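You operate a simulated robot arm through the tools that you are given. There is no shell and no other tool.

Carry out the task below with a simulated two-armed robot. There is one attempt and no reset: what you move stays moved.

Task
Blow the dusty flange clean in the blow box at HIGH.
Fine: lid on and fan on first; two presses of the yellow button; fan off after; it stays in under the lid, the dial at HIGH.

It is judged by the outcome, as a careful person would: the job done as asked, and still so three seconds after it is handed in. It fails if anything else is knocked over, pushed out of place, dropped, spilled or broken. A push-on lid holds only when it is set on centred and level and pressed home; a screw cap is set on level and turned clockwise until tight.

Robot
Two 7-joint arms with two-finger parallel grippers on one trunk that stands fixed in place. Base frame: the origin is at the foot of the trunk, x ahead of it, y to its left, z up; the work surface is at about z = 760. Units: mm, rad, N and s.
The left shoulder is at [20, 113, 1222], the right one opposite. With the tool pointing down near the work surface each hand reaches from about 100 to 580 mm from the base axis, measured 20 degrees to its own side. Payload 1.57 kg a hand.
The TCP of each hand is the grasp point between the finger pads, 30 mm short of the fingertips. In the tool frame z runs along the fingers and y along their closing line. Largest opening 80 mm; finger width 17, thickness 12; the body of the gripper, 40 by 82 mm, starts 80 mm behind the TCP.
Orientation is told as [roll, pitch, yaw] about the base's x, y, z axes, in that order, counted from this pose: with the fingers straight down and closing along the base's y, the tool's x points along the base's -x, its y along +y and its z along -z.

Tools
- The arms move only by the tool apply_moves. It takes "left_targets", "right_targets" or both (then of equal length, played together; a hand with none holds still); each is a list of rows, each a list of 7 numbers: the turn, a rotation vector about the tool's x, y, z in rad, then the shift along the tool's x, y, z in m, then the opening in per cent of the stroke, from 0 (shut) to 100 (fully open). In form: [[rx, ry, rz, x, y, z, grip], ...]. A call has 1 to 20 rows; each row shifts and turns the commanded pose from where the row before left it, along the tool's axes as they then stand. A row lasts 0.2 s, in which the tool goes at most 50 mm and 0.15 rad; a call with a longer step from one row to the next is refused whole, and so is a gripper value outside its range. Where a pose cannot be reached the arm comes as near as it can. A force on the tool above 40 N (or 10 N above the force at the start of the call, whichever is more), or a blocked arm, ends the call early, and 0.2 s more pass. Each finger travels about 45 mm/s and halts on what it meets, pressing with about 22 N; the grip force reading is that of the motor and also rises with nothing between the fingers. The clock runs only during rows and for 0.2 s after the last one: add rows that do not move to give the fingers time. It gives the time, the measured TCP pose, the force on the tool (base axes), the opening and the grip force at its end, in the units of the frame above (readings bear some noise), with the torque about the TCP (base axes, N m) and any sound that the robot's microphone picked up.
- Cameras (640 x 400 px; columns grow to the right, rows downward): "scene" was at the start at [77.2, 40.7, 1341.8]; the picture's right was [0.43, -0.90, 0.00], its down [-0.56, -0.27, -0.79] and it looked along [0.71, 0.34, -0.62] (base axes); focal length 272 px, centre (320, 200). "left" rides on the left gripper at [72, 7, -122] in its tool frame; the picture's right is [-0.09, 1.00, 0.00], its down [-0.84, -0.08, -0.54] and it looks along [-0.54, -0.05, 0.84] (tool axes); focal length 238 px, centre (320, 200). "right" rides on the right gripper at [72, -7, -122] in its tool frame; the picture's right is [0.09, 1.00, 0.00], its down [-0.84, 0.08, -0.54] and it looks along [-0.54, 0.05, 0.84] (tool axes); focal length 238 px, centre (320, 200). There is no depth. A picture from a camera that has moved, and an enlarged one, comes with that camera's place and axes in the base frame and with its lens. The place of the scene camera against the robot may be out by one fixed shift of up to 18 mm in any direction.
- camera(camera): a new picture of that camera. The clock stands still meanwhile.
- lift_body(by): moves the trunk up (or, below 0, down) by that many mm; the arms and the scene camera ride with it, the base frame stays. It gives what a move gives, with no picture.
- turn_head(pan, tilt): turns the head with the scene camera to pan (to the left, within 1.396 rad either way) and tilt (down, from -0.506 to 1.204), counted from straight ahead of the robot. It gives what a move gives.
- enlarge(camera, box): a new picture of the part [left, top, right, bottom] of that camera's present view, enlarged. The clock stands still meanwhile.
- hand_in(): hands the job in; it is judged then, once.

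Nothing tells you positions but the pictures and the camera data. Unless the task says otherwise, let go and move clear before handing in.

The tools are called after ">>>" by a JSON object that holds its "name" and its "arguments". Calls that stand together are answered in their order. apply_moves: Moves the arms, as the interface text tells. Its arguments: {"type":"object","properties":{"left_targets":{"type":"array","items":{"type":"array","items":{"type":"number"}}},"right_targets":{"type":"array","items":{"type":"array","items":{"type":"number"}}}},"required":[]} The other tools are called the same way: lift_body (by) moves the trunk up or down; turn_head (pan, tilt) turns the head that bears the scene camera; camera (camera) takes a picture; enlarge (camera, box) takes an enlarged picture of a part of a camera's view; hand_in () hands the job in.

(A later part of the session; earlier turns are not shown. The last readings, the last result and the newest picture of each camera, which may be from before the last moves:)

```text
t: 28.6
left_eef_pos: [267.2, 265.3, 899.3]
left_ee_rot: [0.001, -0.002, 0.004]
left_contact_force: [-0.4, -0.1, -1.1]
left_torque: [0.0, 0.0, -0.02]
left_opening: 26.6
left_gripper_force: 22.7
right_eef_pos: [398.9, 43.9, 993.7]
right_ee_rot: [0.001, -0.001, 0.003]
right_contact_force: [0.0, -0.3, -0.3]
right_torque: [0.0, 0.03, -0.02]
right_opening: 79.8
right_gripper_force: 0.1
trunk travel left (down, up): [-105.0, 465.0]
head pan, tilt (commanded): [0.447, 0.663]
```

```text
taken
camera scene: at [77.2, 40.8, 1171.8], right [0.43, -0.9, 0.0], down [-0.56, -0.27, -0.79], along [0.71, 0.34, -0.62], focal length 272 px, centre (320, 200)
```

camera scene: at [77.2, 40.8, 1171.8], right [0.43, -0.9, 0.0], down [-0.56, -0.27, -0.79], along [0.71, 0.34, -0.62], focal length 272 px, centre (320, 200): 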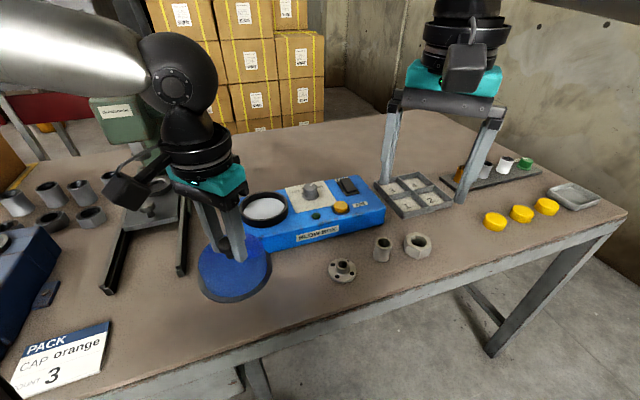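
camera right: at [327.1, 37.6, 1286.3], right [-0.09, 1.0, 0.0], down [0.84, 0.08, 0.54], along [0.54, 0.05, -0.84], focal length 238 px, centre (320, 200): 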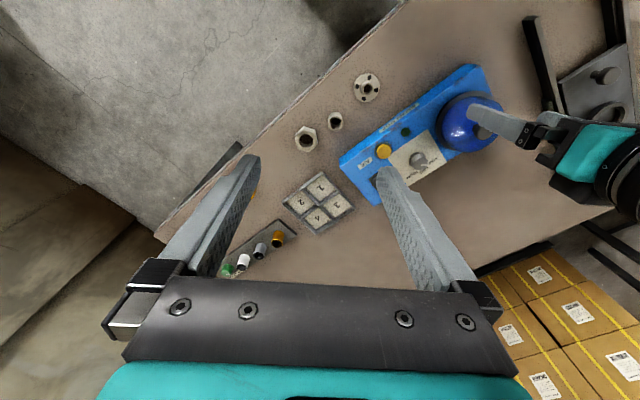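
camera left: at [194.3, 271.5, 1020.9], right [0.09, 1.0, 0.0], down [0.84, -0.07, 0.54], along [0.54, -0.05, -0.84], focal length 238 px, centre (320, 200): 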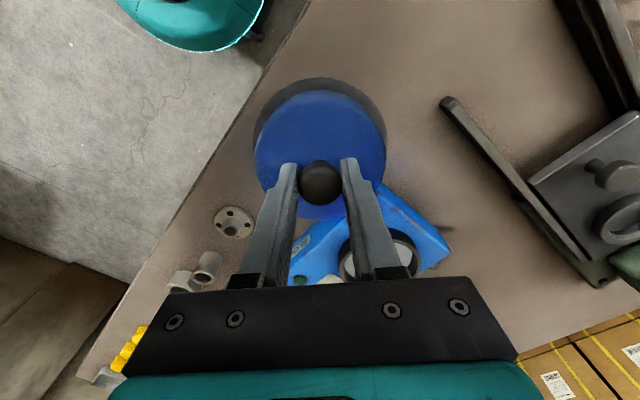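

The lid is over a clear patch between the box and the table edge. I'll lower it to the table in small steps.

>>> {"name": "apply_moves", "arguments": {"left_targets": [[0, 0, 0, 0, 0, 0.02, 5], [0, 0, 0, 0, 0, 0.018, 5], [0, 0, 0, 0, 0, 0.004, 5], [0, 0, 0, 0, 0, 0.003, 5], [0, 0, 0, 0, 0, 0.002, 5], [0, 0, 0, 0, 0, 0, 5]]}}

>>> {"name": "enlarge", "arguments": {"camera": "scene", "box": [170, 220, 298, 300]}}

```text
t: 30.0
left_eef_pos: [267.6, 264.8, 851.8]
left_ee_rot: [-0.001, -0.002, 0.005]
left_contact_force: [0.0, 0.0, -1.4]
left_torque: [-0.04, -0.01, 0.0]
left_opening: 26.9
left_gripper_force: 22.3
right_eef_pos: [397.8, 44.1, 994.2]
right_ee_rot: [0.001, 0.0, -0.001]
right_contact_force: [0.5, 0.6, 0.3]
right_torque: [0.0, 0.05, 0.0]
right_opening: 80.1
right_gripper_force: 0.0
trunk travel left (down, up): [-105.0, 465.0]
head pan, tilt (commanded): [0.447, 0.663]
```

```text
5.00 times, centred on (234, 260) of scene
camera zoom: at [77.3, 40.8, 1171.8], right [0.43, -0.9, 0.0], down [-0.56, -0.27, -0.79], along [0.71, 0.34, -0.62], focal length 1360 px, centre (750, -100)
```

zoom: 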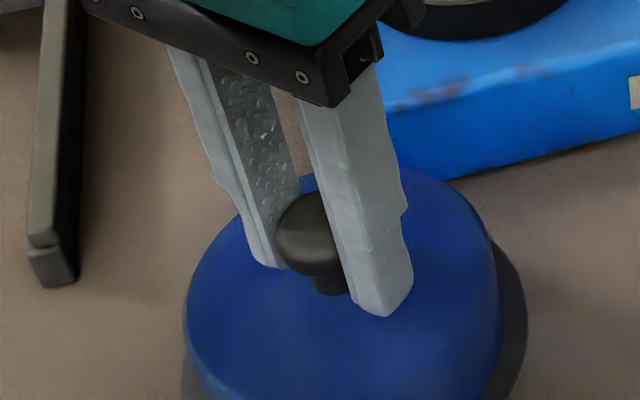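

>>> {"name": "apply_moves", "arguments": {"left_targets": [[0, 0, 0, 0, 0, 0.002, 5], [0, 0, 0, 0, 0, 0.002, 5], [0, 0, 0, 0, 0, 0.002, 5], [0, 0, 0, 0, 0, 0, 5]]}}

```text
t: 31.0
left_eef_pos: [267.8, 266.1, 845.1]
left_ee_rot: [-0.001, -0.004, 0.004]
left_contact_force: [-0.7, 0.2, -0.6]
left_torque: [-0.01, -0.02, -0.03]
left_opening: 26.9
left_gripper_force: 22.1
right_eef_pos: [398.1, 45.0, 993.1]
right_ee_rot: [0.002, 0.001, 0.001]
right_contact_force: [1.2, -0.5, 0.2]
right_torque: [0.02, -0.01, -0.02]
right_opening: 80.0
right_gripper_force: 0.0
trunk travel left (down, up): [-105.0, 465.0]
head pan, tilt (commanded): [0.447, 0.663]
```

There is no contact yet at 845, so the lid seat must be higher than I assumed. I'll keep lowering in small steps.

>>> {"name": "apply_moves", "arguments": {"left_targets": [[0, 0, 0, 0, 0, 0.002, 5], [0, 0, 0, 0, 0, 0.002, 5], [0, 0, 0, 0, 0, 0.002, 5], [0, 0, 0, 0, 0, 0, 5]]}}

>>> {"name": "enlarge", "arguments": {"camera": "scene", "box": [170, 235, 298, 315]}}

```text
t: 32.0
left_eef_pos: [267.1, 264.8, 840.4]
left_ee_rot: [0.001, -0.003, 0.003]
left_contact_force: [0.6, -0.4, -1.6]
left_torque: [-0.05, 0.01, 0.0]
left_opening: 26.5
left_gripper_force: 22.0
right_eef_pos: [398.5, 44.0, 995.0]
right_ee_rot: [0.001, 0.002, 0.0]
right_contact_force: [0.2, 0.2, -0.4]
right_torque: [0.01, 0.02, -0.02]
right_opening: 79.9
right_gripper_force: 0.0
trunk travel left (down, up): [-105.0, 465.0]
head pan, tilt (commanded): [0.447, 0.663]
```

```text
5.00 times, centred on (234, 275) of scene
camera zoom: at [77.3, 40.8, 1171.8], right [0.43, -0.9, 0.0], down [-0.56, -0.27, -0.79], along [0.71, 0.34, -0.62], focal length 1360 px, centre (750, -175)
```

zoom: 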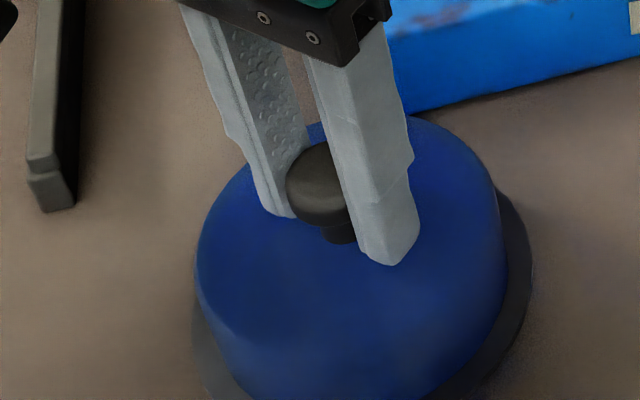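

>>> {"name": "apply_moves", "arguments": {"left_targets": [[0, 0, 0, 0, 0, 0.002, 5], [0, 0, 0, 0, 0, 0.002, 5], [0, 0, 0, 0, 0, 0.002, 5], [0, 0, 0, 0, 0, 0, 5]]}}

```text
t: 33.0
left_eef_pos: [266.9, 265.7, 834.4]
left_ee_rot: [0.0, -0.001, 0.004]
left_contact_force: [-0.5, 0.5, -1.1]
left_torque: [0.0, 0.0, 0.01]
left_opening: 27.1
left_gripper_force: 21.6
right_eef_pos: [398.1, 43.1, 994.1]
right_ee_rot: [0.0, 0.001, 0.001]
right_contact_force: [0.6, 0.0, 0.5]
right_torque: [0.02, -0.02, -0.01]
right_opening: 79.9
right_gripper_force: 0.1
trunk travel left (down, up): [-105.0, 465.0]
head pan, tilt (commanded): [0.447, 0.663]
```

>>> {"name": "apply_moves", "arguments": {"left_targets": [[0, 0, 0, 0, 0, 0.002, 5], [0, 0, 0, 0, 0, 0.002, 5], [0, 0, 0, 0, 0, 0, 5]]}}

>>> {"name": "camera", "arguments": {"camera": "scene"}}

>>> {"name": "enlarge", "arguments": {"camera": "scene", "box": [170, 255, 298, 335]}}

```text
t: 33.8
left_eef_pos: [266.7, 264.8, 828.9]
left_ee_rot: [0.0, -0.001, 0.002]
left_contact_force: [-0.4, -0.2, -0.2]
left_torque: [0.01, -0.01, 0.01]
left_opening: 27.1
left_gripper_force: 22.7
right_eef_pos: [397.7, 44.0, 994.5]
right_ee_rot: [-0.001, 0.0, 0.001]
right_contact_force: [-0.3, 0.1, 0.3]
right_torque: [0.02, 0.0, 0.01]
right_opening: 80.0
right_gripper_force: 0.1
trunk travel left (down, up): [-105.0, 465.0]
head pan, tilt (commanded): [0.447, 0.663]
```

```text
taken
camera scene: at [77.3, 40.8, 1171.8], right [0.43, -0.9, 0.0], down [-0.56, -0.27, -0.79], along [0.71, 0.34, -0.62], focal length 272 px, centre (320, 200)
```

scene: 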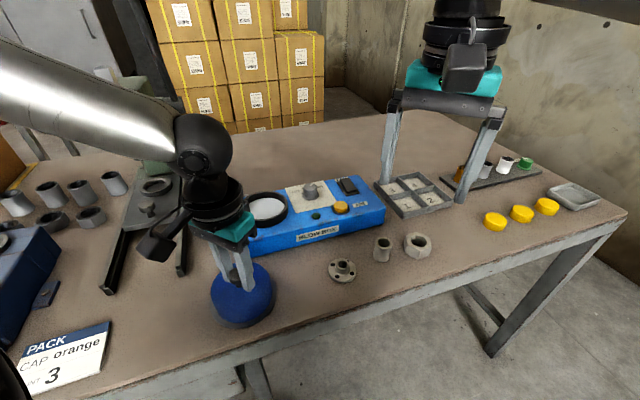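

```text
5.00 times, centred on (234, 295) of scene
camera zoom: at [77.3, 40.8, 1171.8], right [0.43, -0.9, 0.0], down [-0.56, -0.27, -0.79], along [0.71, 0.34, -0.62], focal length 1360 px, centre (750, -275)
```

zoom: 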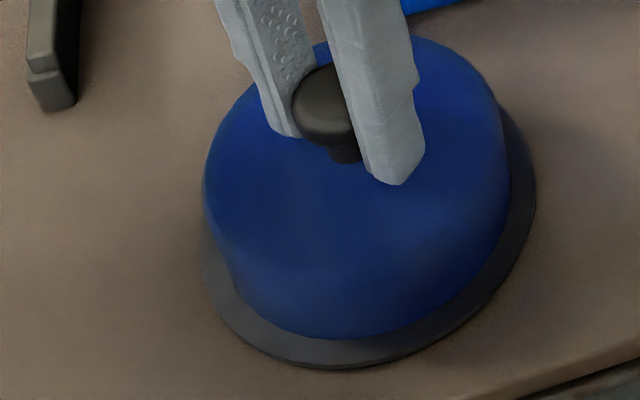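

The rim looks at or very near table level. I'll lower another 1–2 mm and watch the force.

>>> {"name": "apply_moves", "arguments": {"left_targets": [[0, 0, 0, 0, 0, 0.001, 5], [0, 0, 0, 0, 0, 0, 5]]}}

```text
t: 34.4
left_eef_pos: [268.3, 266.5, 826.8]
left_ee_rot: [0.001, 0.0, 0.004]
left_contact_force: [-0.4, 0.1, -1.8]
left_torque: [-0.01, 0.01, 0.02]
left_opening: 27.0
left_gripper_force: 22.6
right_eef_pos: [398.5, 43.1, 993.5]
right_ee_rot: [-0.001, 0.0, 0.002]
right_contact_force: [-0.4, -0.1, 0.2]
right_torque: [0.02, 0.0, 0.0]
right_opening: 79.9
right_gripper_force: 0.1
trunk travel left (down, up): [-105.0, 465.0]
head pan, tilt (commanded): [0.447, 0.663]
```

>>> {"name": "apply_moves", "arguments": {"left_targets": [[0, 0, 0, 0, 0, 0.0015, 5], [0, 0, 0, 0, 0, 0.0015, 5], [0, 0, 0, 0, 0, 0, 5]]}}

```text
t: 35.2
left_eef_pos: [267.8, 264.8, 828.1]
left_ee_rot: [0.0, -0.008, 0.003]
left_contact_force: [-4.6, 4.9, 31.0]
left_torque: [-0.04, 0.18, 0.11]
left_opening: 26.8
left_gripper_force: 22.3
right_eef_pos: [396.6, 42.7, 995.1]
right_ee_rot: [0.001, -0.001, 0.001]
right_contact_force: [-0.4, -0.4, -0.3]
right_torque: [-0.01, -0.03, -0.02]
right_opening: 80.2
right_gripper_force: 0.1
trunk travel left (down, up): [-105.0, 465.0]
head pan, tilt (commanded): [0.447, 0.663]
```

The lid touched down at TCP z of about 827.5 with 31 N. I'll ease up 1 mm, release, and rise clear.

>>> {"name": "apply_moves", "arguments": {"left_targets": [[0, 0, 0, 0, 0, -0.001, 5], [0, 0, 0, 0, 0, 0, 5]]}}

>>> {"name": "enlarge", "arguments": {"camera": "left", "box": [240, 120, 400, 220]}}

```text
t: 35.8
left_eef_pos: [265.7, 264.9, 827.3]
left_ee_rot: [0.002, -0.006, 0.001]
left_contact_force: [0.4, 5.6, 26.6]
left_torque: [0.04, -0.28, -0.04]
left_opening: 27.0
left_gripper_force: 22.0
right_eef_pos: [396.4, 43.6, 994.4]
right_ee_rot: [0.001, -0.003, 0.002]
right_contact_force: [0.0, -0.6, -0.3]
right_torque: [0.0, 0.0, -0.01]
right_opening: 80.0
right_gripper_force: 0.0
trunk travel left (down, up): [-105.0, 465.0]
head pan, tilt (commanded): [0.447, 0.663]
```

```text
4.00 times, centred on (320, 170) of left
camera zoom: at [194.1, 271.6, 948.5], right [0.09, 1.0, 0.0], down [0.83, -0.08, 0.55], along [0.54, -0.05, -0.84], focal length 953 px, centre (320, 320)
```

zoom: 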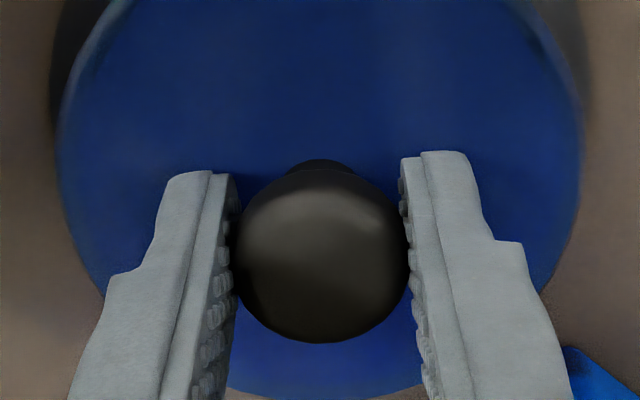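

>>> {"name": "apply_moves", "arguments": {"left_targets": [[0, 0, 0, 0, 0, -0.0015, 5], [0, 0, 0, 0, 0, 0, 5]]}}

```text
t: 36.4
left_eef_pos: [266.1, 265.3, 827.8]
left_ee_rot: [-0.001, 0.0, 0.003]
left_contact_force: [4.0, 1.2, 5.3]
left_torque: [0.17, -0.6, -0.02]
left_opening: 26.6
left_gripper_force: 21.6
right_eef_pos: [398.2, 43.8, 993.3]
right_ee_rot: [0.001, 0.0, 0.003]
right_contact_force: [0.6, -0.9, 0.3]
right_torque: [-0.02, 0.04, 0.0]
right_opening: 80.0
right_gripper_force: 0.0
trunk travel left (down, up): [-105.0, 465.0]
head pan, tilt (commanded): [0.447, 0.663]
```

>>> {"name": "apply_moves", "arguments": {"left_targets": [[0, 0, 0, 0, 0, 0, 30], [0, 0, 0, 0, 0, 0, 60], [0, 0, 0, 0, 0, 0, 60], [0, 0, 0, 0, 0, -0.03, 60], [0, 0, 0, 0, 0, -0.04, 60], [0, 0, 0, 0, 0, -0.04, 60], [0, 0, 0, 0, 0, 0, 60]]}}

>>> {"name": "camera", "arguments": {"camera": "left"}}

>>> {"name": "enlarge", "arguments": {"camera": "left", "box": [240, 90, 400, 190]}}

```text
t: 38.0
left_eef_pos: [268.6, 265.4, 938.8]
left_ee_rot: [0.0, -0.002, 0.003]
left_contact_force: [-0.6, 0.5, -0.6]
left_torque: [0.03, 0.02, 0.01]
left_opening: 48.0
left_gripper_force: 0.0
right_eef_pos: [398.1, 43.4, 994.9]
right_ee_rot: [0.001, 0.001, 0.002]
right_contact_force: [-1.1, -0.4, 0.7]
right_torque: [-0.01, 0.01, 0.01]
right_opening: 80.0
right_gripper_force: 0.0
trunk travel left (down, up): [-105.0, 465.0]
head pan, tilt (commanded): [0.447, 0.663]
```

```text
taken
camera left: at [195.0, 270.9, 1060.7], right [0.09, 1.0, 0.0], down [0.84, -0.07, 0.54], along [0.54, -0.05, -0.84], focal length 238 px, centre (320, 200)
```

left: 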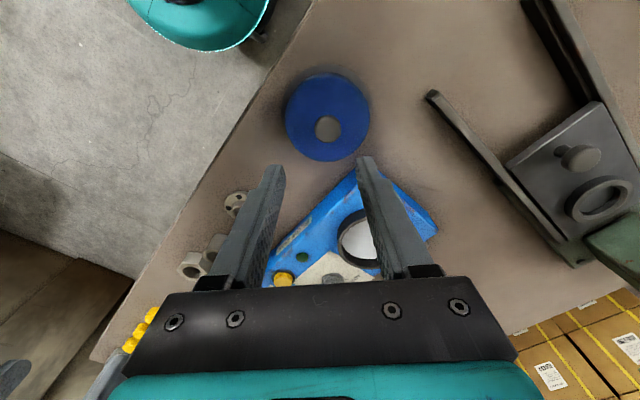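

```text
4.00 times, centred on (320, 140) of left
camera zoom: at [195.0, 270.9, 1060.7], right [0.09, 1.0, 0.0], down [0.84, -0.07, 0.54], along [0.54, -0.05, -0.84], focal length 953 px, centre (320, 440)
```

zoom: 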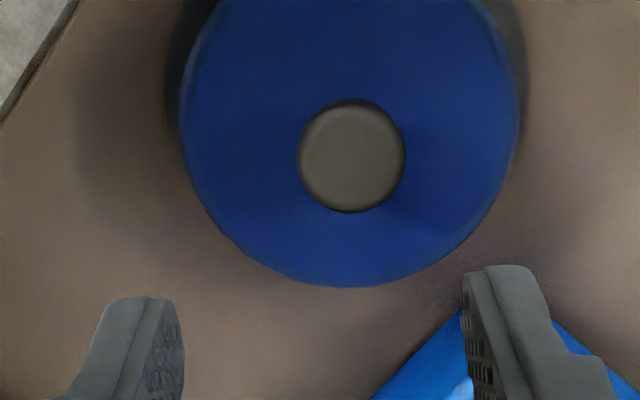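

The lid is standing on the table, its knob now near [265, 272]. The right hand hangs close to the flange's airspace, so I'll move it off to the right first and then bring the left hand above the flange.

>>> {"name": "apply_moves", "arguments": {"right_targets": [[0, 0, 0, 0.01, -0.04, -0.01, 100], [0, 0, 0, 0.01, -0.04, -0.01, 100], [0, 0, 0, 0.01, -0.04, -0.01, 100], [0, 0, 0, 0.01, -0.04, -0.01, 100], [0, 0, 0, 0.01, -0.04, -0.01, 100], [0, 0, 0, 0.0, -0.04, 0, 100], [0, 0, 0, 0, 0, 0, 100]]}}

>>> {"name": "camera", "arguments": {"camera": "scene"}}

```text
t: 39.6
left_eef_pos: [268.3, 265.8, 938.6]
left_ee_rot: [0.003, -0.002, 0.004]
left_contact_force: [-0.5, -0.6, -0.1]
left_torque: [0.0, 0.0, 0.0]
left_opening: 48.0
left_gripper_force: 0.1
right_eef_pos: [347.4, -196.7, 1044.2]
right_ee_rot: [0.001, 0.0, 0.001]
right_contact_force: [0.8, 0.0, -0.7]
right_torque: [0.01, -0.02, -0.01]
right_opening: 79.9
right_gripper_force: 0.1
trunk travel left (down, up): [-105.0, 465.0]
head pan, tilt (commanded): [0.447, 0.663]
```

```text
taken
camera scene: at [77.2, 40.5, 1171.8], right [0.43, -0.9, 0.0], down [-0.56, -0.27, -0.79], along [0.71, 0.34, -0.62], focal length 272 px, centre (320, 200)
```

scene: 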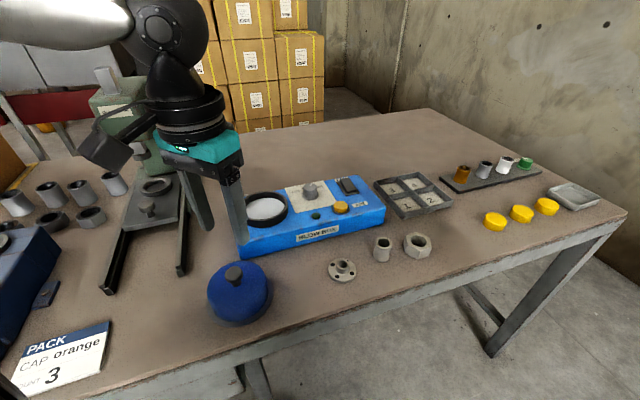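

>>> {"name": "enlarge", "arguments": {"camera": "scene", "box": [196, 180, 324, 260]}}

>>> {"name": "enlarge", "arguments": {"camera": "scene", "box": [186, 250, 314, 330]}}

>>> {"name": "enlarge", "arguments": {"camera": "scene", "box": [310, 230, 438, 310]}}

```text
5.00 times, centred on (260, 220) of scene
camera zoom: at [77.2, 40.5, 1171.8], right [0.43, -0.9, 0.0], down [-0.56, -0.27, -0.79], along [0.71, 0.34, -0.62], focal length 1360 px, centre (620, 100)
```

zoom: 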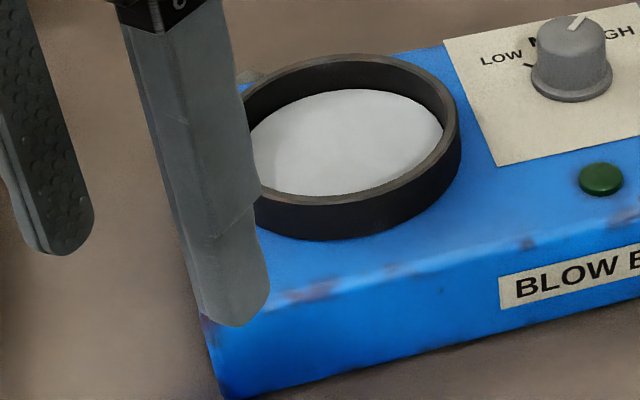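

```text
5.00 times, centred on (250, 290) of scene
camera zoom: at [77.2, 40.5, 1171.8], right [0.43, -0.9, 0.0], down [-0.56, -0.27, -0.79], along [0.71, 0.34, -0.62], focal length 1360 px, centre (670, -250)
```

zoom: 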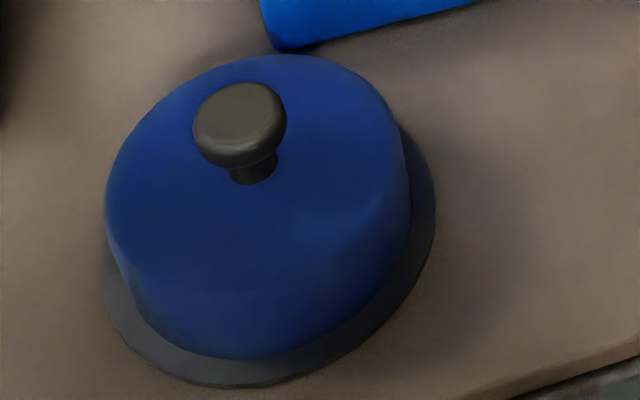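

```text
5.00 times, centred on (374, 270) of scene
camera zoom: at [77.2, 40.5, 1171.8], right [0.43, -0.9, 0.0], down [-0.56, -0.27, -0.79], along [0.71, 0.34, -0.62], focal length 1360 px, centre (50, -150)
```

zoom: 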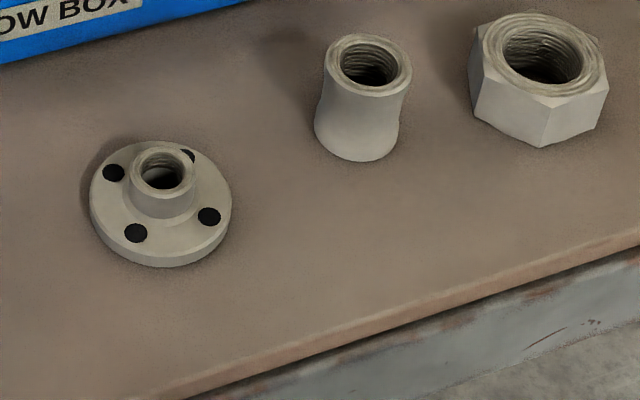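

I can see the chamber: a dark collar about 20 mm tall with a white floor. The flange is about 52 mm across with a hub about 24 mm wide, so I'll move the left hand above it.

>>> {"name": "apply_moves", "arguments": {"left_targets": [[0, 0, 0, -0.0295, -0.032, 0.01, 60], [0, 0, 0, -0.0295, -0.032, 0.015, 60], [0, 0, 0, -0.0295, -0.032, 0.015, 60], [0, 0, 0, -0.0295, -0.032, 0.015, 60], [0, 0, 0, 0, 0, 0, 60]]}}

>>> {"name": "camera", "arguments": {"camera": "left"}}

>>> {"name": "enlarge", "arguments": {"camera": "left", "box": [240, 90, 400, 190]}}

```text
t: 40.8
left_eef_pos: [385.9, 136.4, 882.5]
left_ee_rot: [0.001, -0.002, 0.004]
left_contact_force: [-0.1, -0.3, 0.9]
left_torque: [-0.01, -0.01, 0.0]
left_opening: 48.0
left_gripper_force: 0.1
right_eef_pos: [348.2, -196.5, 1043.3]
right_ee_rot: [0.001, 0.0, 0.002]
right_contact_force: [0.3, 0.2, 0.1]
right_torque: [-0.02, 0.02, 0.01]
right_opening: 79.9
right_gripper_force: 0.1
trunk travel left (down, up): [-105.0, 465.0]
head pan, tilt (commanded): [0.447, 0.663]
```

```text
taken
camera left: at [313.1, 143.6, 1004.3], right [0.09, 1.0, 0.0], down [0.84, -0.07, 0.54], along [0.54, -0.05, -0.84], focal length 238 px, centre (320, 200)
```

left: 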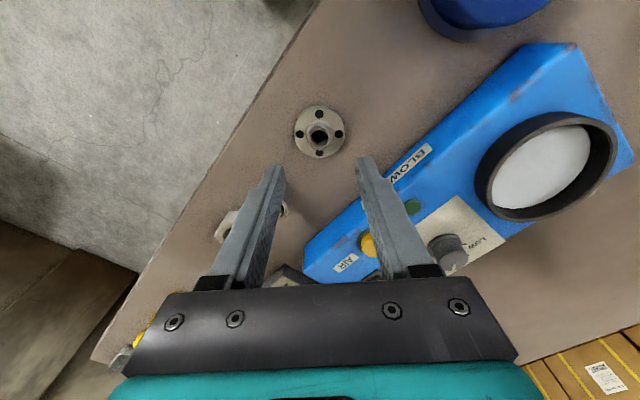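

```text
4.00 times, centred on (320, 140) of left
camera zoom: at [313.1, 143.6, 1004.3], right [0.09, 1.0, 0.0], down [0.84, -0.07, 0.54], along [0.54, -0.05, -0.84], focal length 953 px, centre (320, 440)
```

zoom: 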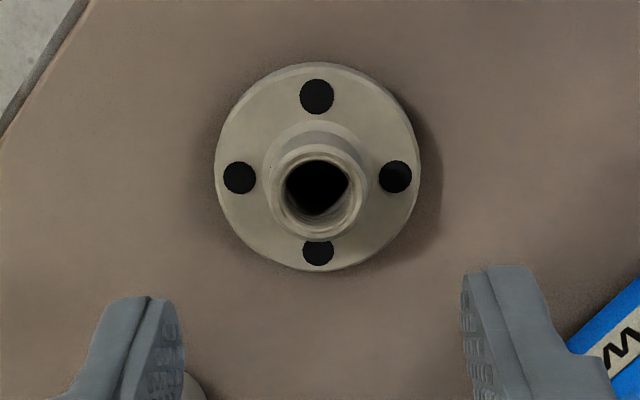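

The flange hub is centred under the fingers. I'll descend so the fingertips end just above the disc, and close on the hub.

>>> {"name": "apply_moves", "arguments": {"left_targets": [[0, 0, 0, 0, 0.0005, 0.03, 60], [0, 0, 0, 0, 0, 0.03, 60], [0, 0, 0, 0, 0, 0.015, 60], [0, 0, 0, 0, 0, 0.006, 60], [0, 0, 0, 0, 0, 0, 60]]}}

>>> {"name": "enlarge", "arguments": {"camera": "left", "box": [240, 110, 400, 210]}}

>>> {"name": "enlarge", "arguments": {"camera": "scene", "box": [300, 230, 396, 290]}}

```text
t: 42.0
left_eef_pos: [385.4, 138.0, 800.7]
left_ee_rot: [0.002, -0.001, 0.003]
left_contact_force: [-0.1, -0.4, -0.6]
left_torque: [0.0, -0.03, 0.0]
left_opening: 48.0
left_gripper_force: 0.1
right_eef_pos: [348.0, -195.6, 1044.1]
right_ee_rot: [0.002, 0.001, 0.001]
right_contact_force: [-1.1, 0.4, -0.1]
right_torque: [0.01, 0.0, -0.02]
right_opening: 79.9
right_gripper_force: 0.0
trunk travel left (down, up): [-105.0, 465.0]
head pan, tilt (commanded): [0.447, 0.663]
```

```text
4.00 times, centred on (320, 160) of left
camera zoom: at [313.1, 144.4, 923.4], right [0.09, 1.0, 0.0], down [0.84, -0.07, 0.54], along [0.54, -0.05, -0.84], focal length 953 px, centre (320, 360)
```

zoom: 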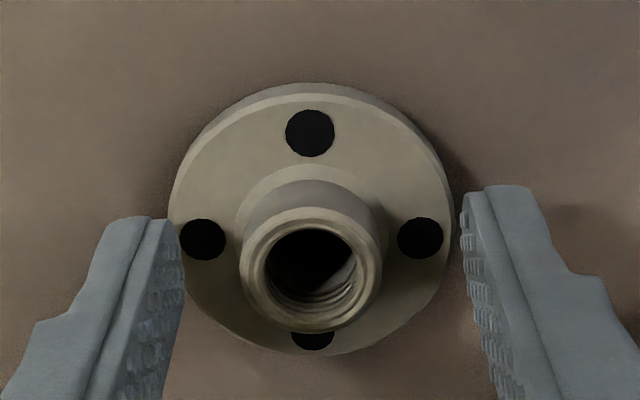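

```text
6.67 times, centred on (348, 260) of scene
camera zoom: at [77.2, 40.7, 1171.8], right [0.43, -0.9, 0.0], down [-0.56, -0.27, -0.79], along [0.71, 0.34, -0.62], focal length 1814 px, centre (133, -200)
```

zoom: 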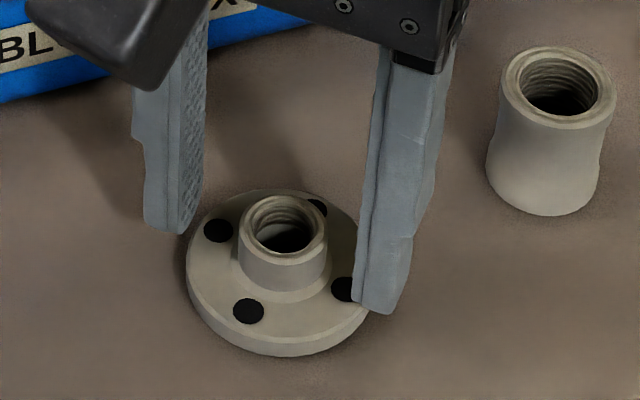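

The fingertips sit level with the disc face and centred on the hub. I'll close on the hub.

>>> {"name": "apply_moves", "arguments": {"left_targets": [[0, 0, 0, 0, -0.0005, 0, 45], [0, 0, 0, 0, 0, 0, 30], [0, 0, 0, 0, 0, 0, 10], [0, 0, 0, 0, 0, 0, 5], [0, 0, 0, 0, 0, 0, 5]]}}

>>> {"name": "enlarge", "arguments": {"camera": "scene", "box": [300, 230, 396, 290]}}

```text
t: 43.2
left_eef_pos: [385.5, 138.2, 801.9]
left_ee_rot: [-0.001, -0.001, 0.004]
left_contact_force: [0.2, -0.3, 0.4]
left_torque: [-0.05, -0.03, -0.01]
left_opening: 22.9
left_gripper_force: 21.7
right_eef_pos: [347.7, -196.8, 1043.8]
right_ee_rot: [0.004, 0.0, 0.002]
right_contact_force: [1.2, 0.6, 0.0]
right_torque: [-0.03, 0.01, 0.01]
right_opening: 79.8
right_gripper_force: 0.1
trunk travel left (down, up): [-105.0, 465.0]
head pan, tilt (commanded): [0.447, 0.663]
```

```text
6.67 times, centred on (348, 260) of scene
camera zoom: at [77.2, 40.7, 1171.8], right [0.43, -0.9, 0.0], down [-0.56, -0.27, -0.79], along [0.71, 0.34, -0.62], focal length 1814 px, centre (133, -200)
```

zoom: 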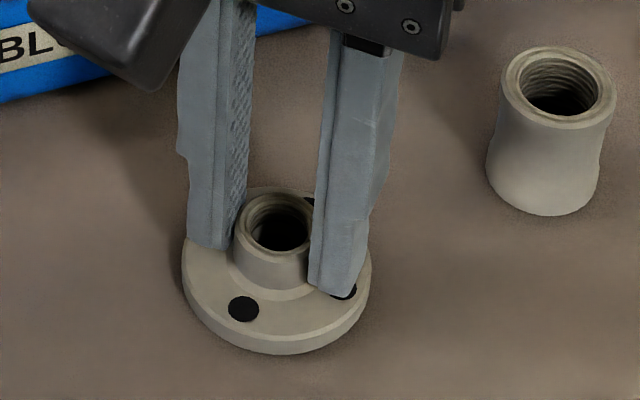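

The hub is held at 22.9 mm. I'll lift the flange and check it hangs straight.

>>> {"name": "apply_moves", "arguments": {"left_targets": [[0, 0, 0, 0, 0, -0.01, 5], [0, 0, 0, 0, 0, -0.03, 5], [0, 0, 0, 0, 0, -0.04, 5], [0, 0, 0, 0, 0, -0.03, 5], [0, 0, 0, 0, 0, 0, 5]]}}

>>> {"name": "camera", "arguments": {"camera": "left"}}

>>> {"name": "enlarge", "arguments": {"camera": "scene", "box": [300, 180, 428, 260]}}

```text
t: 44.4
left_eef_pos: [384.7, 138.0, 913.1]
left_ee_rot: [0.002, -0.002, 0.004]
left_contact_force: [-0.1, 0.7, -2.2]
left_torque: [-0.02, 0.0, -0.01]
left_opening: 23.3
left_gripper_force: 21.9
right_eef_pos: [347.7, -197.0, 1044.3]
right_ee_rot: [0.003, 0.0, 0.002]
right_contact_force: [-0.2, -0.3, 0.6]
right_torque: [-0.01, -0.01, 0.0]
right_opening: 80.0
right_gripper_force: 0.1
trunk travel left (down, up): [-105.0, 465.0]
head pan, tilt (commanded): [0.447, 0.663]
```

```text
taken
camera left: at [312.4, 144.2, 1033.9], right [0.09, 1.0, 0.0], down [0.84, -0.07, 0.54], along [0.54, -0.05, -0.84], focal length 238 px, centre (320, 200)
```

left: 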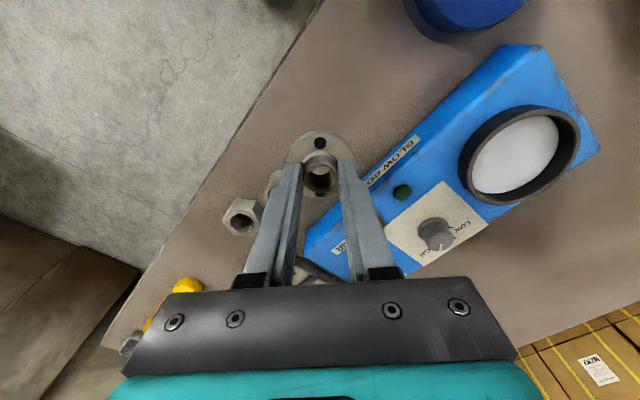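

```text
5.00 times, centred on (364, 220) of scene
camera zoom: at [77.3, 40.7, 1171.8], right [0.43, -0.9, 0.0], down [-0.56, -0.27, -0.79], along [0.71, 0.34, -0.62], focal length 1360 px, centre (100, 100)
```

zoom: 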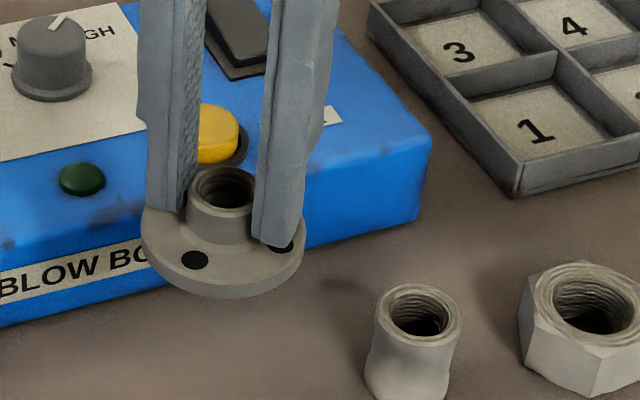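

The flange hangs level. I'll carry it over to the chamber.

>>> {"name": "apply_moves", "arguments": {"left_targets": [[0, 0, 0, -0.007, 0.037, -0.005, 5], [0, 0, 0, -0.007, 0.037, -0.005, 5], [0, 0, 0, -0.007, 0.037, 0, 5], [0, 0, 0, -0.007, 0.037, 0, 5], [0, 0, 0, -0.0065, 0.036, 0, 5], [0, 0, 0, 0, 0, 0, 5]]}}

>>> {"name": "camera", "arguments": {"camera": "left"}}

>>> {"name": "camera", "arguments": {"camera": "scene"}}

>>> {"name": "enlarge", "arguments": {"camera": "scene", "box": [220, 150, 316, 210]}}

```text
t: 45.8
left_eef_pos: [418.8, 321.1, 921.9]
left_ee_rot: [0.001, 0.0, 0.001]
left_contact_force: [-1.0, 0.8, -0.6]
left_torque: [-0.01, -0.01, 0.01]
left_opening: 23.2
left_gripper_force: 22.2
right_eef_pos: [347.4, -196.4, 1044.4]
right_ee_rot: [0.0, 0.001, 0.003]
right_contact_force: [0.2, -0.2, 0.2]
right_torque: [-0.07, 0.01, 0.05]
right_opening: 79.9
right_gripper_force: 0.1
trunk travel left (down, up): [-105.0, 465.0]
head pan, tilt (commanded): [0.447, 0.663]
```

```text
taken
camera left: at [346.5, 329.0, 1043.7], right [0.09, 1.0, 0.0], down [0.84, -0.08, 0.54], along [0.54, -0.05, -0.84], focal length 238 px, centre (320, 200)
```

left: 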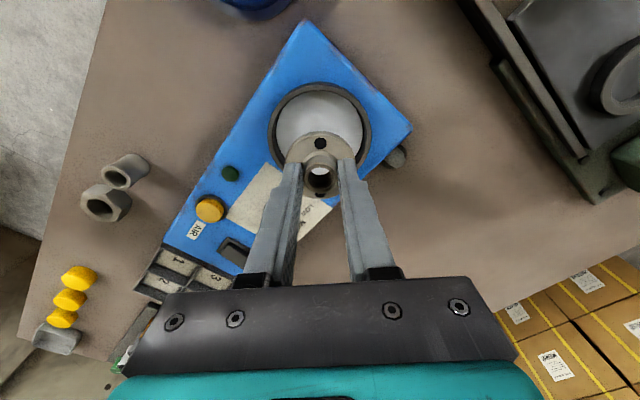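

```text
taken
camera scene: at [77.3, 40.9, 1171.8], right [0.43, -0.9, 0.0], down [-0.56, -0.27, -0.79], along [0.71, 0.34, -0.62], focal length 272 px, centre (320, 200)
```

scene: 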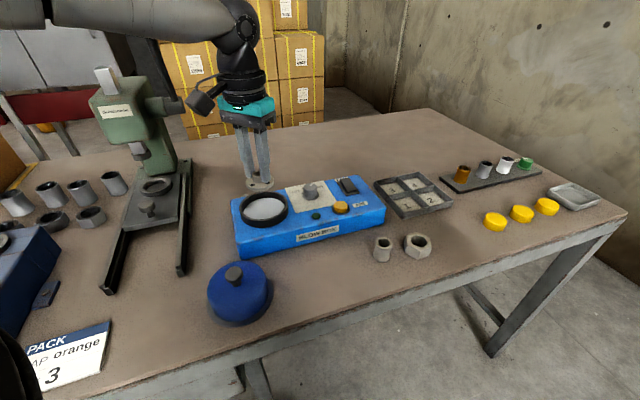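

```text
6.67 times, centred on (268, 180) of scene
camera zoom: at [77.3, 40.9, 1171.8], right [0.43, -0.9, 0.0], down [-0.56, -0.27, -0.79], along [0.71, 0.34, -0.62], focal length 1814 px, centre (667, 333)
```

zoom: 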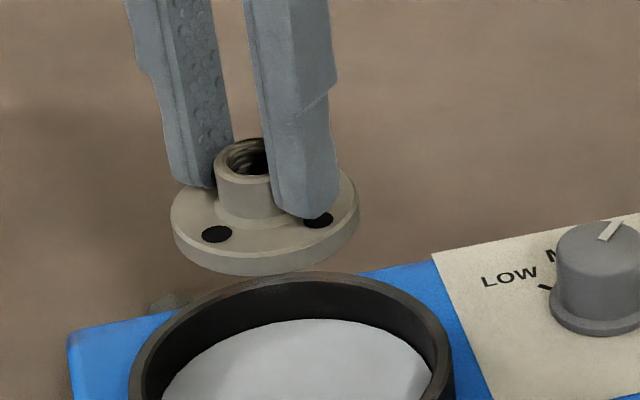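

The flange is centred over the collar. I'll lower it inside with small steps near the floor.

>>> {"name": "apply_moves", "arguments": {"left_targets": [[0, 0, 0, 0, 0.0005, 0.025, 5], [0, 0, 0, 0, 0, 0.025, 5], [0, 0, 0, 0, 0, 0.01, 5], [0, 0, 0, 0, 0, 0.004, 5], [0, 0, 0, 0, 0, 0, 5]]}}

>>> {"name": "camera", "arguments": {"camera": "left"}}

>>> {"name": "enlarge", "arguments": {"camera": "scene", "box": [220, 165, 316, 225]}}

```text
t: 47.0
left_eef_pos: [420.6, 322.2, 857.9]
left_ee_rot: [0.0, -0.001, 0.004]
left_contact_force: [-1.1, -0.4, -1.4]
left_torque: [-0.01, -0.02, -0.01]
left_opening: 22.7
left_gripper_force: 21.9
right_eef_pos: [348.0, -196.1, 1043.3]
right_ee_rot: [-0.001, 0.001, -0.001]
right_contact_force: [0.1, 0.4, -0.1]
right_torque: [-0.01, -0.01, -0.02]
right_opening: 80.0
right_gripper_force: 0.0
trunk travel left (down, up): [-105.0, 465.0]
head pan, tilt (commanded): [0.447, 0.663]
```

```text
taken
camera left: at [347.4, 328.6, 979.3], right [0.09, 1.0, 0.0], down [0.84, -0.07, 0.54], along [0.54, -0.05, -0.84], focal length 238 px, centre (320, 200)
```

left: 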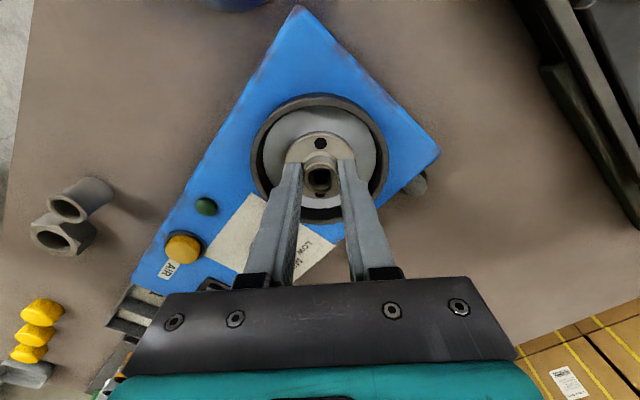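

```text
6.67 times, centred on (268, 195) of scene
camera zoom: at [77.3, 40.8, 1171.8], right [0.43, -0.9, 0.0], down [-0.56, -0.27, -0.79], along [0.71, 0.34, -0.62], focal length 1814 px, centre (667, 233)
```

zoom: 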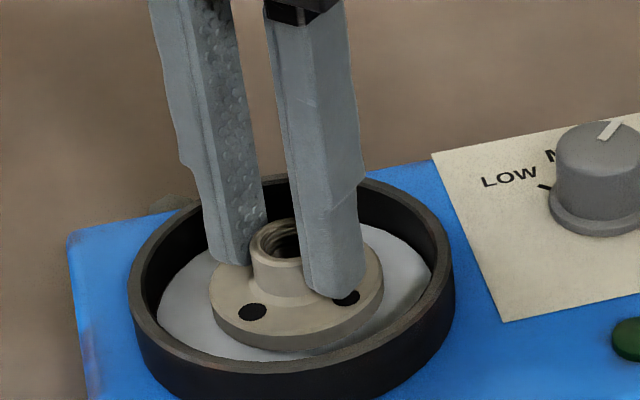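

The flange is inside the collar, just above the white floor. I'll continue down in 1.5 mm steps until it touches.

>>> {"name": "apply_moves", "arguments": {"left_targets": [[0, 0, 0, 0, 0, 0.0015, 5], [0, 0, 0, 0, 0, 0.0015, 5], [0, 0, 0, 0, 0, 0.0015, 5], [0, 0, 0, 0, 0, 0, 5]]}}

```text
t: 48.0
left_eef_pos: [420.5, 321.3, 855.4]
left_ee_rot: [-0.001, -0.006, 0.003]
left_contact_force: [-0.5, 3.4, 15.0]
left_torque: [-0.02, 0.06, 0.08]
left_opening: 23.0
left_gripper_force: 22.2
right_eef_pos: [347.7, -196.7, 1044.7]
right_ee_rot: [0.002, -0.002, 0.003]
right_contact_force: [0.5, -0.6, 0.0]
right_torque: [-0.03, 0.01, 0.02]
right_opening: 80.3
right_gripper_force: 0.1
trunk travel left (down, up): [-105.0, 465.0]
head pan, tilt (commanded): [0.447, 0.663]
```

It touches the floor with 15 N. I'll open slightly, within the collar clearance, and rise.

>>> {"name": "apply_moves", "arguments": {"left_targets": [[0, 0, 0, 0, 0, -0.0005, 33], [0, 0, 0, 0, 0, 0, 40], [0, 0, 0, 0, 0, 0, 42], [0, 0, 0, 0, 0, 0, 42], [0, 0, 0, 0, 0, -0.015, 42], [0, 0, 0, 0, 0, -0.03, 42], [0, 0, 0, 0, 0, -0.04, 42], [0, 0, 0, 0, 0, 0, 60]]}}

>>> {"name": "camera", "arguments": {"camera": "left"}}

>>> {"name": "enlarge", "arguments": {"camera": "scene", "box": [220, 165, 316, 225]}}

```text
t: 49.8
left_eef_pos: [419.7, 322.7, 939.9]
left_ee_rot: [0.001, 0.0, 0.002]
left_contact_force: [-0.5, -1.0, -0.5]
left_torque: [-0.01, 0.02, 0.01]
left_opening: 47.9
left_gripper_force: 0.0
right_eef_pos: [348.0, -195.6, 1043.7]
right_ee_rot: [0.0, -0.001, 0.002]
right_contact_force: [0.6, 0.5, -0.3]
right_torque: [0.0, -0.01, 0.0]
right_opening: 79.8
right_gripper_force: 0.0
trunk travel left (down, up): [-105.0, 465.0]
head pan, tilt (commanded): [0.447, 0.663]
```

```text
taken
camera left: at [346.2, 329.8, 1061.3], right [0.09, 1.0, 0.0], down [0.84, -0.08, 0.54], along [0.54, -0.05, -0.84], focal length 238 px, centre (320, 200)
```

left: 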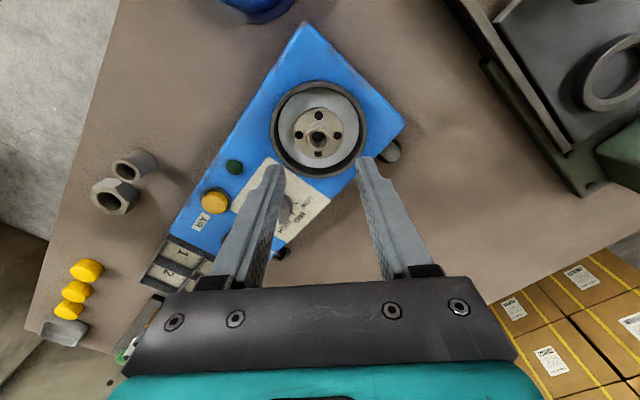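

```text
6.67 times, centred on (268, 195) of scene
camera zoom: at [77.2, 40.7, 1171.8], right [0.43, -0.9, 0.0], down [-0.56, -0.27, -0.79], along [0.71, 0.34, -0.62], focal length 1814 px, centre (667, 233)
```

zoom: 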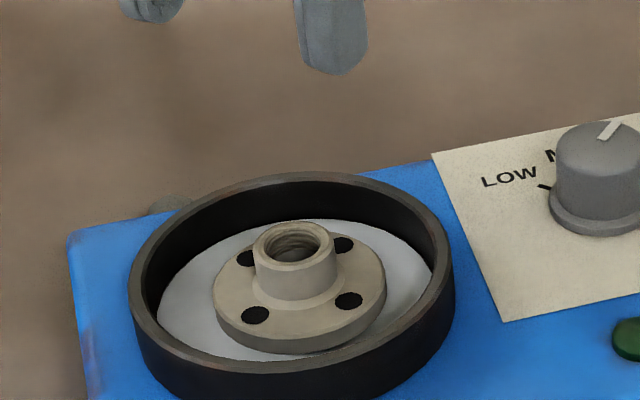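

The flange sits flat in the chamber. I'll measure the collar centre from this view for setting the lid back.

>>> {"name": "enlarge", "arguments": {"camera": "left", "box": [240, 70, 400, 170]}}

```text
4.00 times, centred on (320, 120) of left
camera zoom: at [346.2, 329.8, 1061.3], right [0.09, 1.0, 0.0], down [0.84, -0.08, 0.54], along [0.54, -0.05, -0.84], focal length 953 px, centre (320, 520)
```

zoom: 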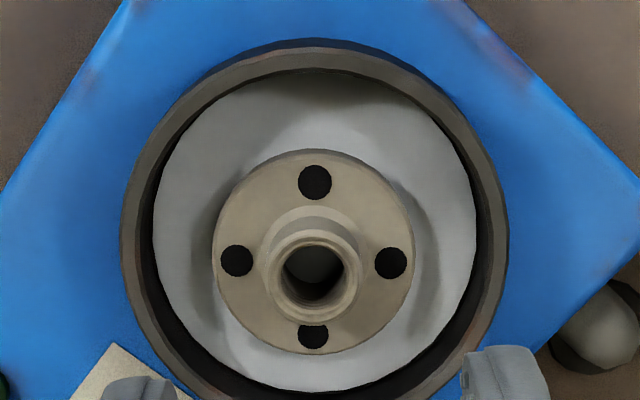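

The collar centre lies at about [419.6, 322.1], matching where the lid sat before. I'll go back to hover over the lid on the table.

>>> {"name": "apply_moves", "arguments": {"left_targets": [[0, 0, 0, 0.0387, -0.0127, 0, 60], [0, 0, 0, 0.0387, -0.0127, 0, 60], [0, 0, 0, 0.0387, -0.0127, 0, 60], [0, 0, 0, 0.0387, -0.0127, 0, 60], [0, 0, 0, 0, 0, 0.025, 60], [0, 0, 0, 0, 0, 0.025, 60], [0, 0, 0, 0, 0, 0, 60]]}}

>>> {"name": "camera", "arguments": {"camera": "left"}}

>>> {"name": "enlarge", "arguments": {"camera": "left", "box": [240, 90, 400, 190]}}

```text
t: 51.4
left_eef_pos: [265.1, 272.2, 887.9]
left_ee_rot: [0.002, -0.001, 0.004]
left_contact_force: [0.8, -0.3, -0.4]
left_torque: [0.0, 0.0, -0.01]
left_opening: 48.2
left_gripper_force: 0.1
right_eef_pos: [347.2, -196.6, 1044.8]
right_ee_rot: [0.001, -0.001, 0.003]
right_contact_force: [0.8, 0.2, -0.9]
right_torque: [0.01, 0.0, 0.0]
right_opening: 80.3
right_gripper_force: 0.1
trunk travel left (down, up): [-105.0, 465.0]
head pan, tilt (commanded): [0.447, 0.663]
```

```text
taken
camera left: at [192.2, 277.6, 1010.2], right [0.09, 1.0, 0.0], down [0.84, -0.07, 0.54], along [0.54, -0.05, -0.84], focal length 238 px, centre (320, 200)
```

left: 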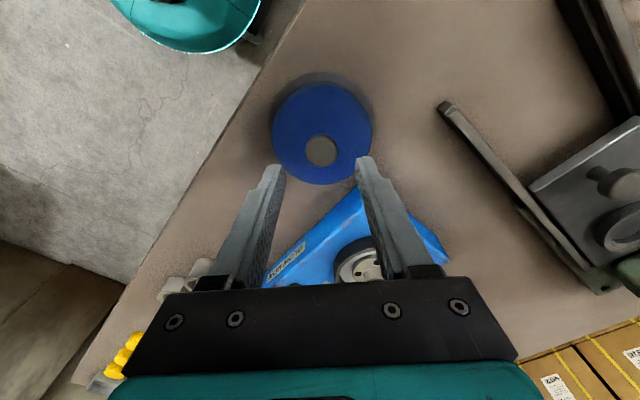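

```text
4.00 times, centred on (320, 140) of left
camera zoom: at [192.2, 277.6, 1010.2], right [0.09, 1.0, 0.0], down [0.84, -0.07, 0.54], along [0.54, -0.05, -0.84], focal length 953 px, centre (320, 440)
```

zoom: 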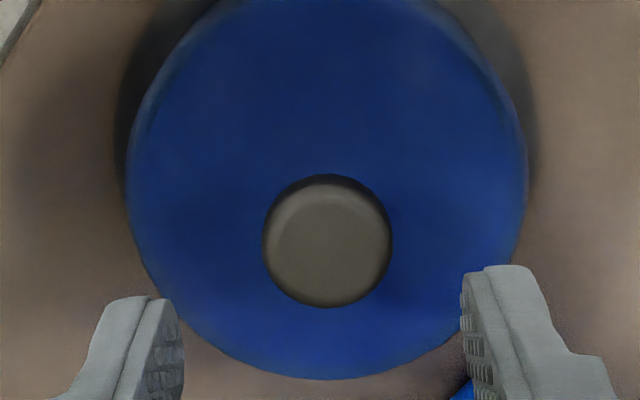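

The knob is about 2 mm to the left of centre in y. I'll correct that, descend to the same grasp height as before, and close.

>>> {"name": "apply_moves", "arguments": {"left_targets": [[0, 0, 0, -0.0004, 0.0022, 0.02, 60], [0, 0, 0, 0, 0, 0.02, 60], [0, 0, 0, 0, 0, 0.013, 60], [0, 0, 0, 0, 0, 0.006, 60], [0, 0, 0, 0, 0, 0, 60]]}}

>>> {"name": "enlarge", "arguments": {"camera": "left", "box": [240, 110, 400, 210]}}

```text
t: 52.6
left_eef_pos: [266.0, 273.0, 830.4]
left_ee_rot: [0.0, -0.001, 0.004]
left_contact_force: [-0.9, -0.6, -0.3]
left_torque: [0.02, -0.03, 0.02]
left_opening: 48.0
left_gripper_force: 0.0
right_eef_pos: [347.6, -196.8, 1044.7]
right_ee_rot: [0.001, -0.001, 0.001]
right_contact_force: [0.0, -0.2, 0.1]
right_torque: [-0.04, 0.01, 0.03]
right_opening: 80.2
right_gripper_force: 0.1
trunk travel left (down, up): [-105.0, 465.0]
head pan, tilt (commanded): [0.447, 0.663]
```

```text
4.00 times, centred on (320, 160) of left
camera zoom: at [193.3, 279.9, 951.2], right [0.09, 1.0, 0.0], down [0.84, -0.07, 0.54], along [0.54, -0.05, -0.84], focal length 953 px, centre (320, 360)
```

zoom: 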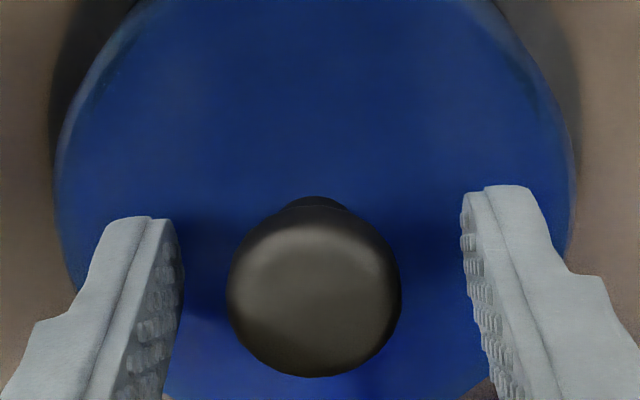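

>>> {"name": "apply_moves", "arguments": {"left_targets": [[0, 0, 0, 0.0012, 0, 0.001, 60], [0, 0, 0, 0, 0, 0, 45], [0, 0, 0, 0, 0, 0, 30], [0, 0, 0, 0, 0, 0, 5], [0, 0, 0, 0, 0, 0, 5], [0, 0, 0, 0, 0, 0, 5]]}}

>>> {"name": "enlarge", "arguments": {"camera": "left", "box": [240, 110, 400, 210]}}

```text
t: 54.0
left_eef_pos: [264.8, 274.1, 828.1]
left_ee_rot: [-0.001, -0.002, 0.002]
left_contact_force: [-0.7, 0.3, -0.2]
left_torque: [0.0, 0.01, 0.03]
left_opening: 26.7
left_gripper_force: 21.8
right_eef_pos: [347.8, -195.9, 1044.2]
right_ee_rot: [0.002, -0.002, 0.003]
right_contact_force: [-0.7, 0.9, -0.2]
right_torque: [-0.02, 0.04, -0.03]
right_opening: 79.8
right_gripper_force: 0.0
trunk travel left (down, up): [-105.0, 465.0]
head pan, tilt (commanded): [0.447, 0.663]
```

```text
4.00 times, centred on (320, 160) of left
camera zoom: at [191.7, 279.9, 950.4], right [0.09, 1.0, 0.0], down [0.84, -0.07, 0.54], along [0.54, -0.05, -0.84], focal length 953 px, centre (320, 360)
```

zoom: 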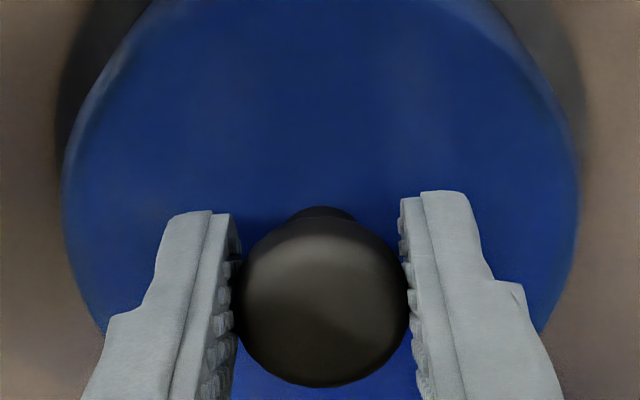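

The knob is gripped in the same relative pose as before. I'll lift the lid and carry it back over the collar.

>>> {"name": "apply_moves", "arguments": {"left_targets": [[0, 0, 0, 0, 0, -0.01, 5], [0, 0, 0, 0, 0, -0.04, 5], [0, 0, 0, 0, 0, -0.045, 5], [0, 0, 0, 0, 0, -0.035, 5], [0, 0, 0, -0.0387, 0.012, 0, 5], [0, 0, 0, -0.0387, 0.012, 0, 5], [0, 0, 0, -0.0387, 0.012, 0, 5], [0, 0, 0, -0.0385, 0.012, 0, 5], [0, 0, 0, 0, 0, 0, 5]]}}

>>> {"name": "camera", "arguments": {"camera": "left"}}

>>> {"name": "enlarge", "arguments": {"camera": "scene", "box": [204, 130, 332, 210]}}

```text
t: 56.0
left_eef_pos: [416.7, 320.1, 958.6]
left_ee_rot: [-0.001, -0.001, 0.004]
left_contact_force: [0.1, -0.2, -1.5]
left_torque: [0.0, 0.02, -0.01]
left_opening: 27.0
left_gripper_force: 22.5
right_eef_pos: [347.5, -196.4, 1044.8]
right_ee_rot: [0.001, -0.001, 0.003]
right_contact_force: [0.9, -0.7, 0.2]
right_torque: [-0.01, -0.02, 0.0]
right_opening: 79.9
right_gripper_force: 0.0
trunk travel left (down, up): [-105.0, 465.0]
head pan, tilt (commanded): [0.447, 0.663]
```

```text
taken
camera left: at [345.4, 326.6, 1080.1], right [0.09, 1.0, 0.0], down [0.84, -0.08, 0.54], along [0.54, -0.05, -0.84], focal length 238 px, centre (320, 200)
```

left: 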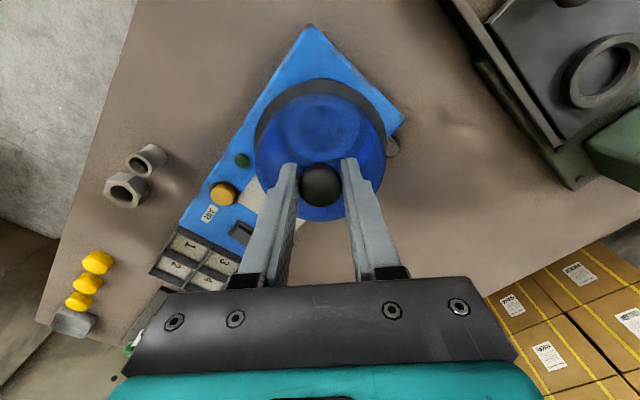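

```text
5.00 times, centred on (268, 170) of scene
camera zoom: at [77.5, 40.7, 1171.8], right [0.43, -0.9, 0.0], down [-0.56, -0.27, -0.79], along [0.71, 0.34, -0.62], focal length 1360 px, centre (580, 350)
```

zoom: 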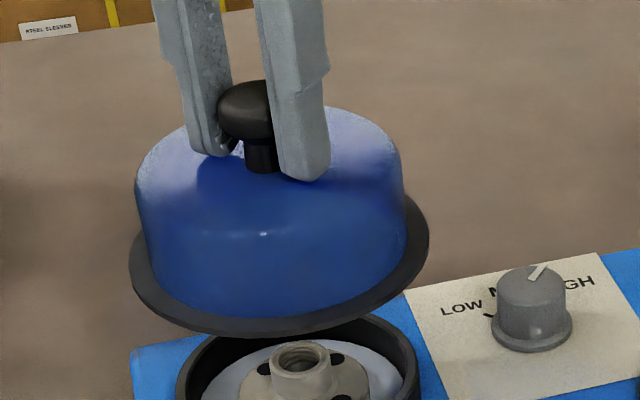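

The lid is over the box. I'll take a couple of extra pose readings to average out noise before the final alignment.

>>> {"name": "apply_moves", "arguments": {"left_targets": [[0, 0, 0, 0, 0, 0, 5]]}}

>>> {"name": "apply_moves", "arguments": {"left_targets": [[0, 0, 0, 0, 0, 0, 5]]}}

>>> {"name": "apply_moves", "arguments": {"left_targets": [[0, 0, 0, 0, 0, 0, 5]]}}

```text
t: 56.4
left_eef_pos: [416.9, 320.2, 958.3]
left_ee_rot: [0.0, -0.002, 0.003]
left_contact_force: [0.6, 0.0, -1.0]
left_torque: [0.02, -0.03, -0.02]
left_opening: 26.7
left_gripper_force: 22.3
right_eef_pos: [347.7, -197.0, 1044.6]
right_ee_rot: [0.0, -0.002, 0.002]
right_contact_force: [-1.4, -0.3, 1.2]
right_torque: [0.02, 0.01, 0.01]
right_opening: 80.0
right_gripper_force: 0.1
trunk travel left (down, up): [-105.0, 465.0]
head pan, tilt (commanded): [0.447, 0.663]
```

```text
t: 56.8
left_eef_pos: [416.1, 319.6, 958.4]
left_ee_rot: [-0.001, -0.001, 0.004]
left_contact_force: [0.2, 0.5, -1.4]
left_torque: [-0.01, -0.03, -0.04]
left_opening: 26.4
left_gripper_force: 22.6
right_eef_pos: [348.0, -195.5, 1044.1]
right_ee_rot: [0.0, 0.001, 0.001]
right_contact_force: [0.6, 0.9, -0.3]
right_torque: [-0.03, 0.02, 0.04]
right_opening: 80.0
right_gripper_force: 0.0
trunk travel left (down, up): [-105.0, 465.0]
head pan, tilt (commanded): [0.447, 0.663]
```

```text
t: 57.2
left_eef_pos: [419.3, 320.5, 958.3]
left_ee_rot: [0.0, -0.003, 0.004]
left_contact_force: [0.4, 0.2, -1.7]
left_torque: [-0.01, -0.03, -0.03]
left_opening: 26.8
left_gripper_force: 21.7
right_eef_pos: [347.9, -195.1, 1042.8]
right_ee_rot: [0.0, 0.001, 0.002]
right_contact_force: [0.4, -0.1, -0.2]
right_torque: [0.0, 0.02, 0.01]
right_opening: 80.1
right_gripper_force: 0.1
trunk travel left (down, up): [-105.0, 465.0]
head pan, tilt (commanded): [0.447, 0.663]
```

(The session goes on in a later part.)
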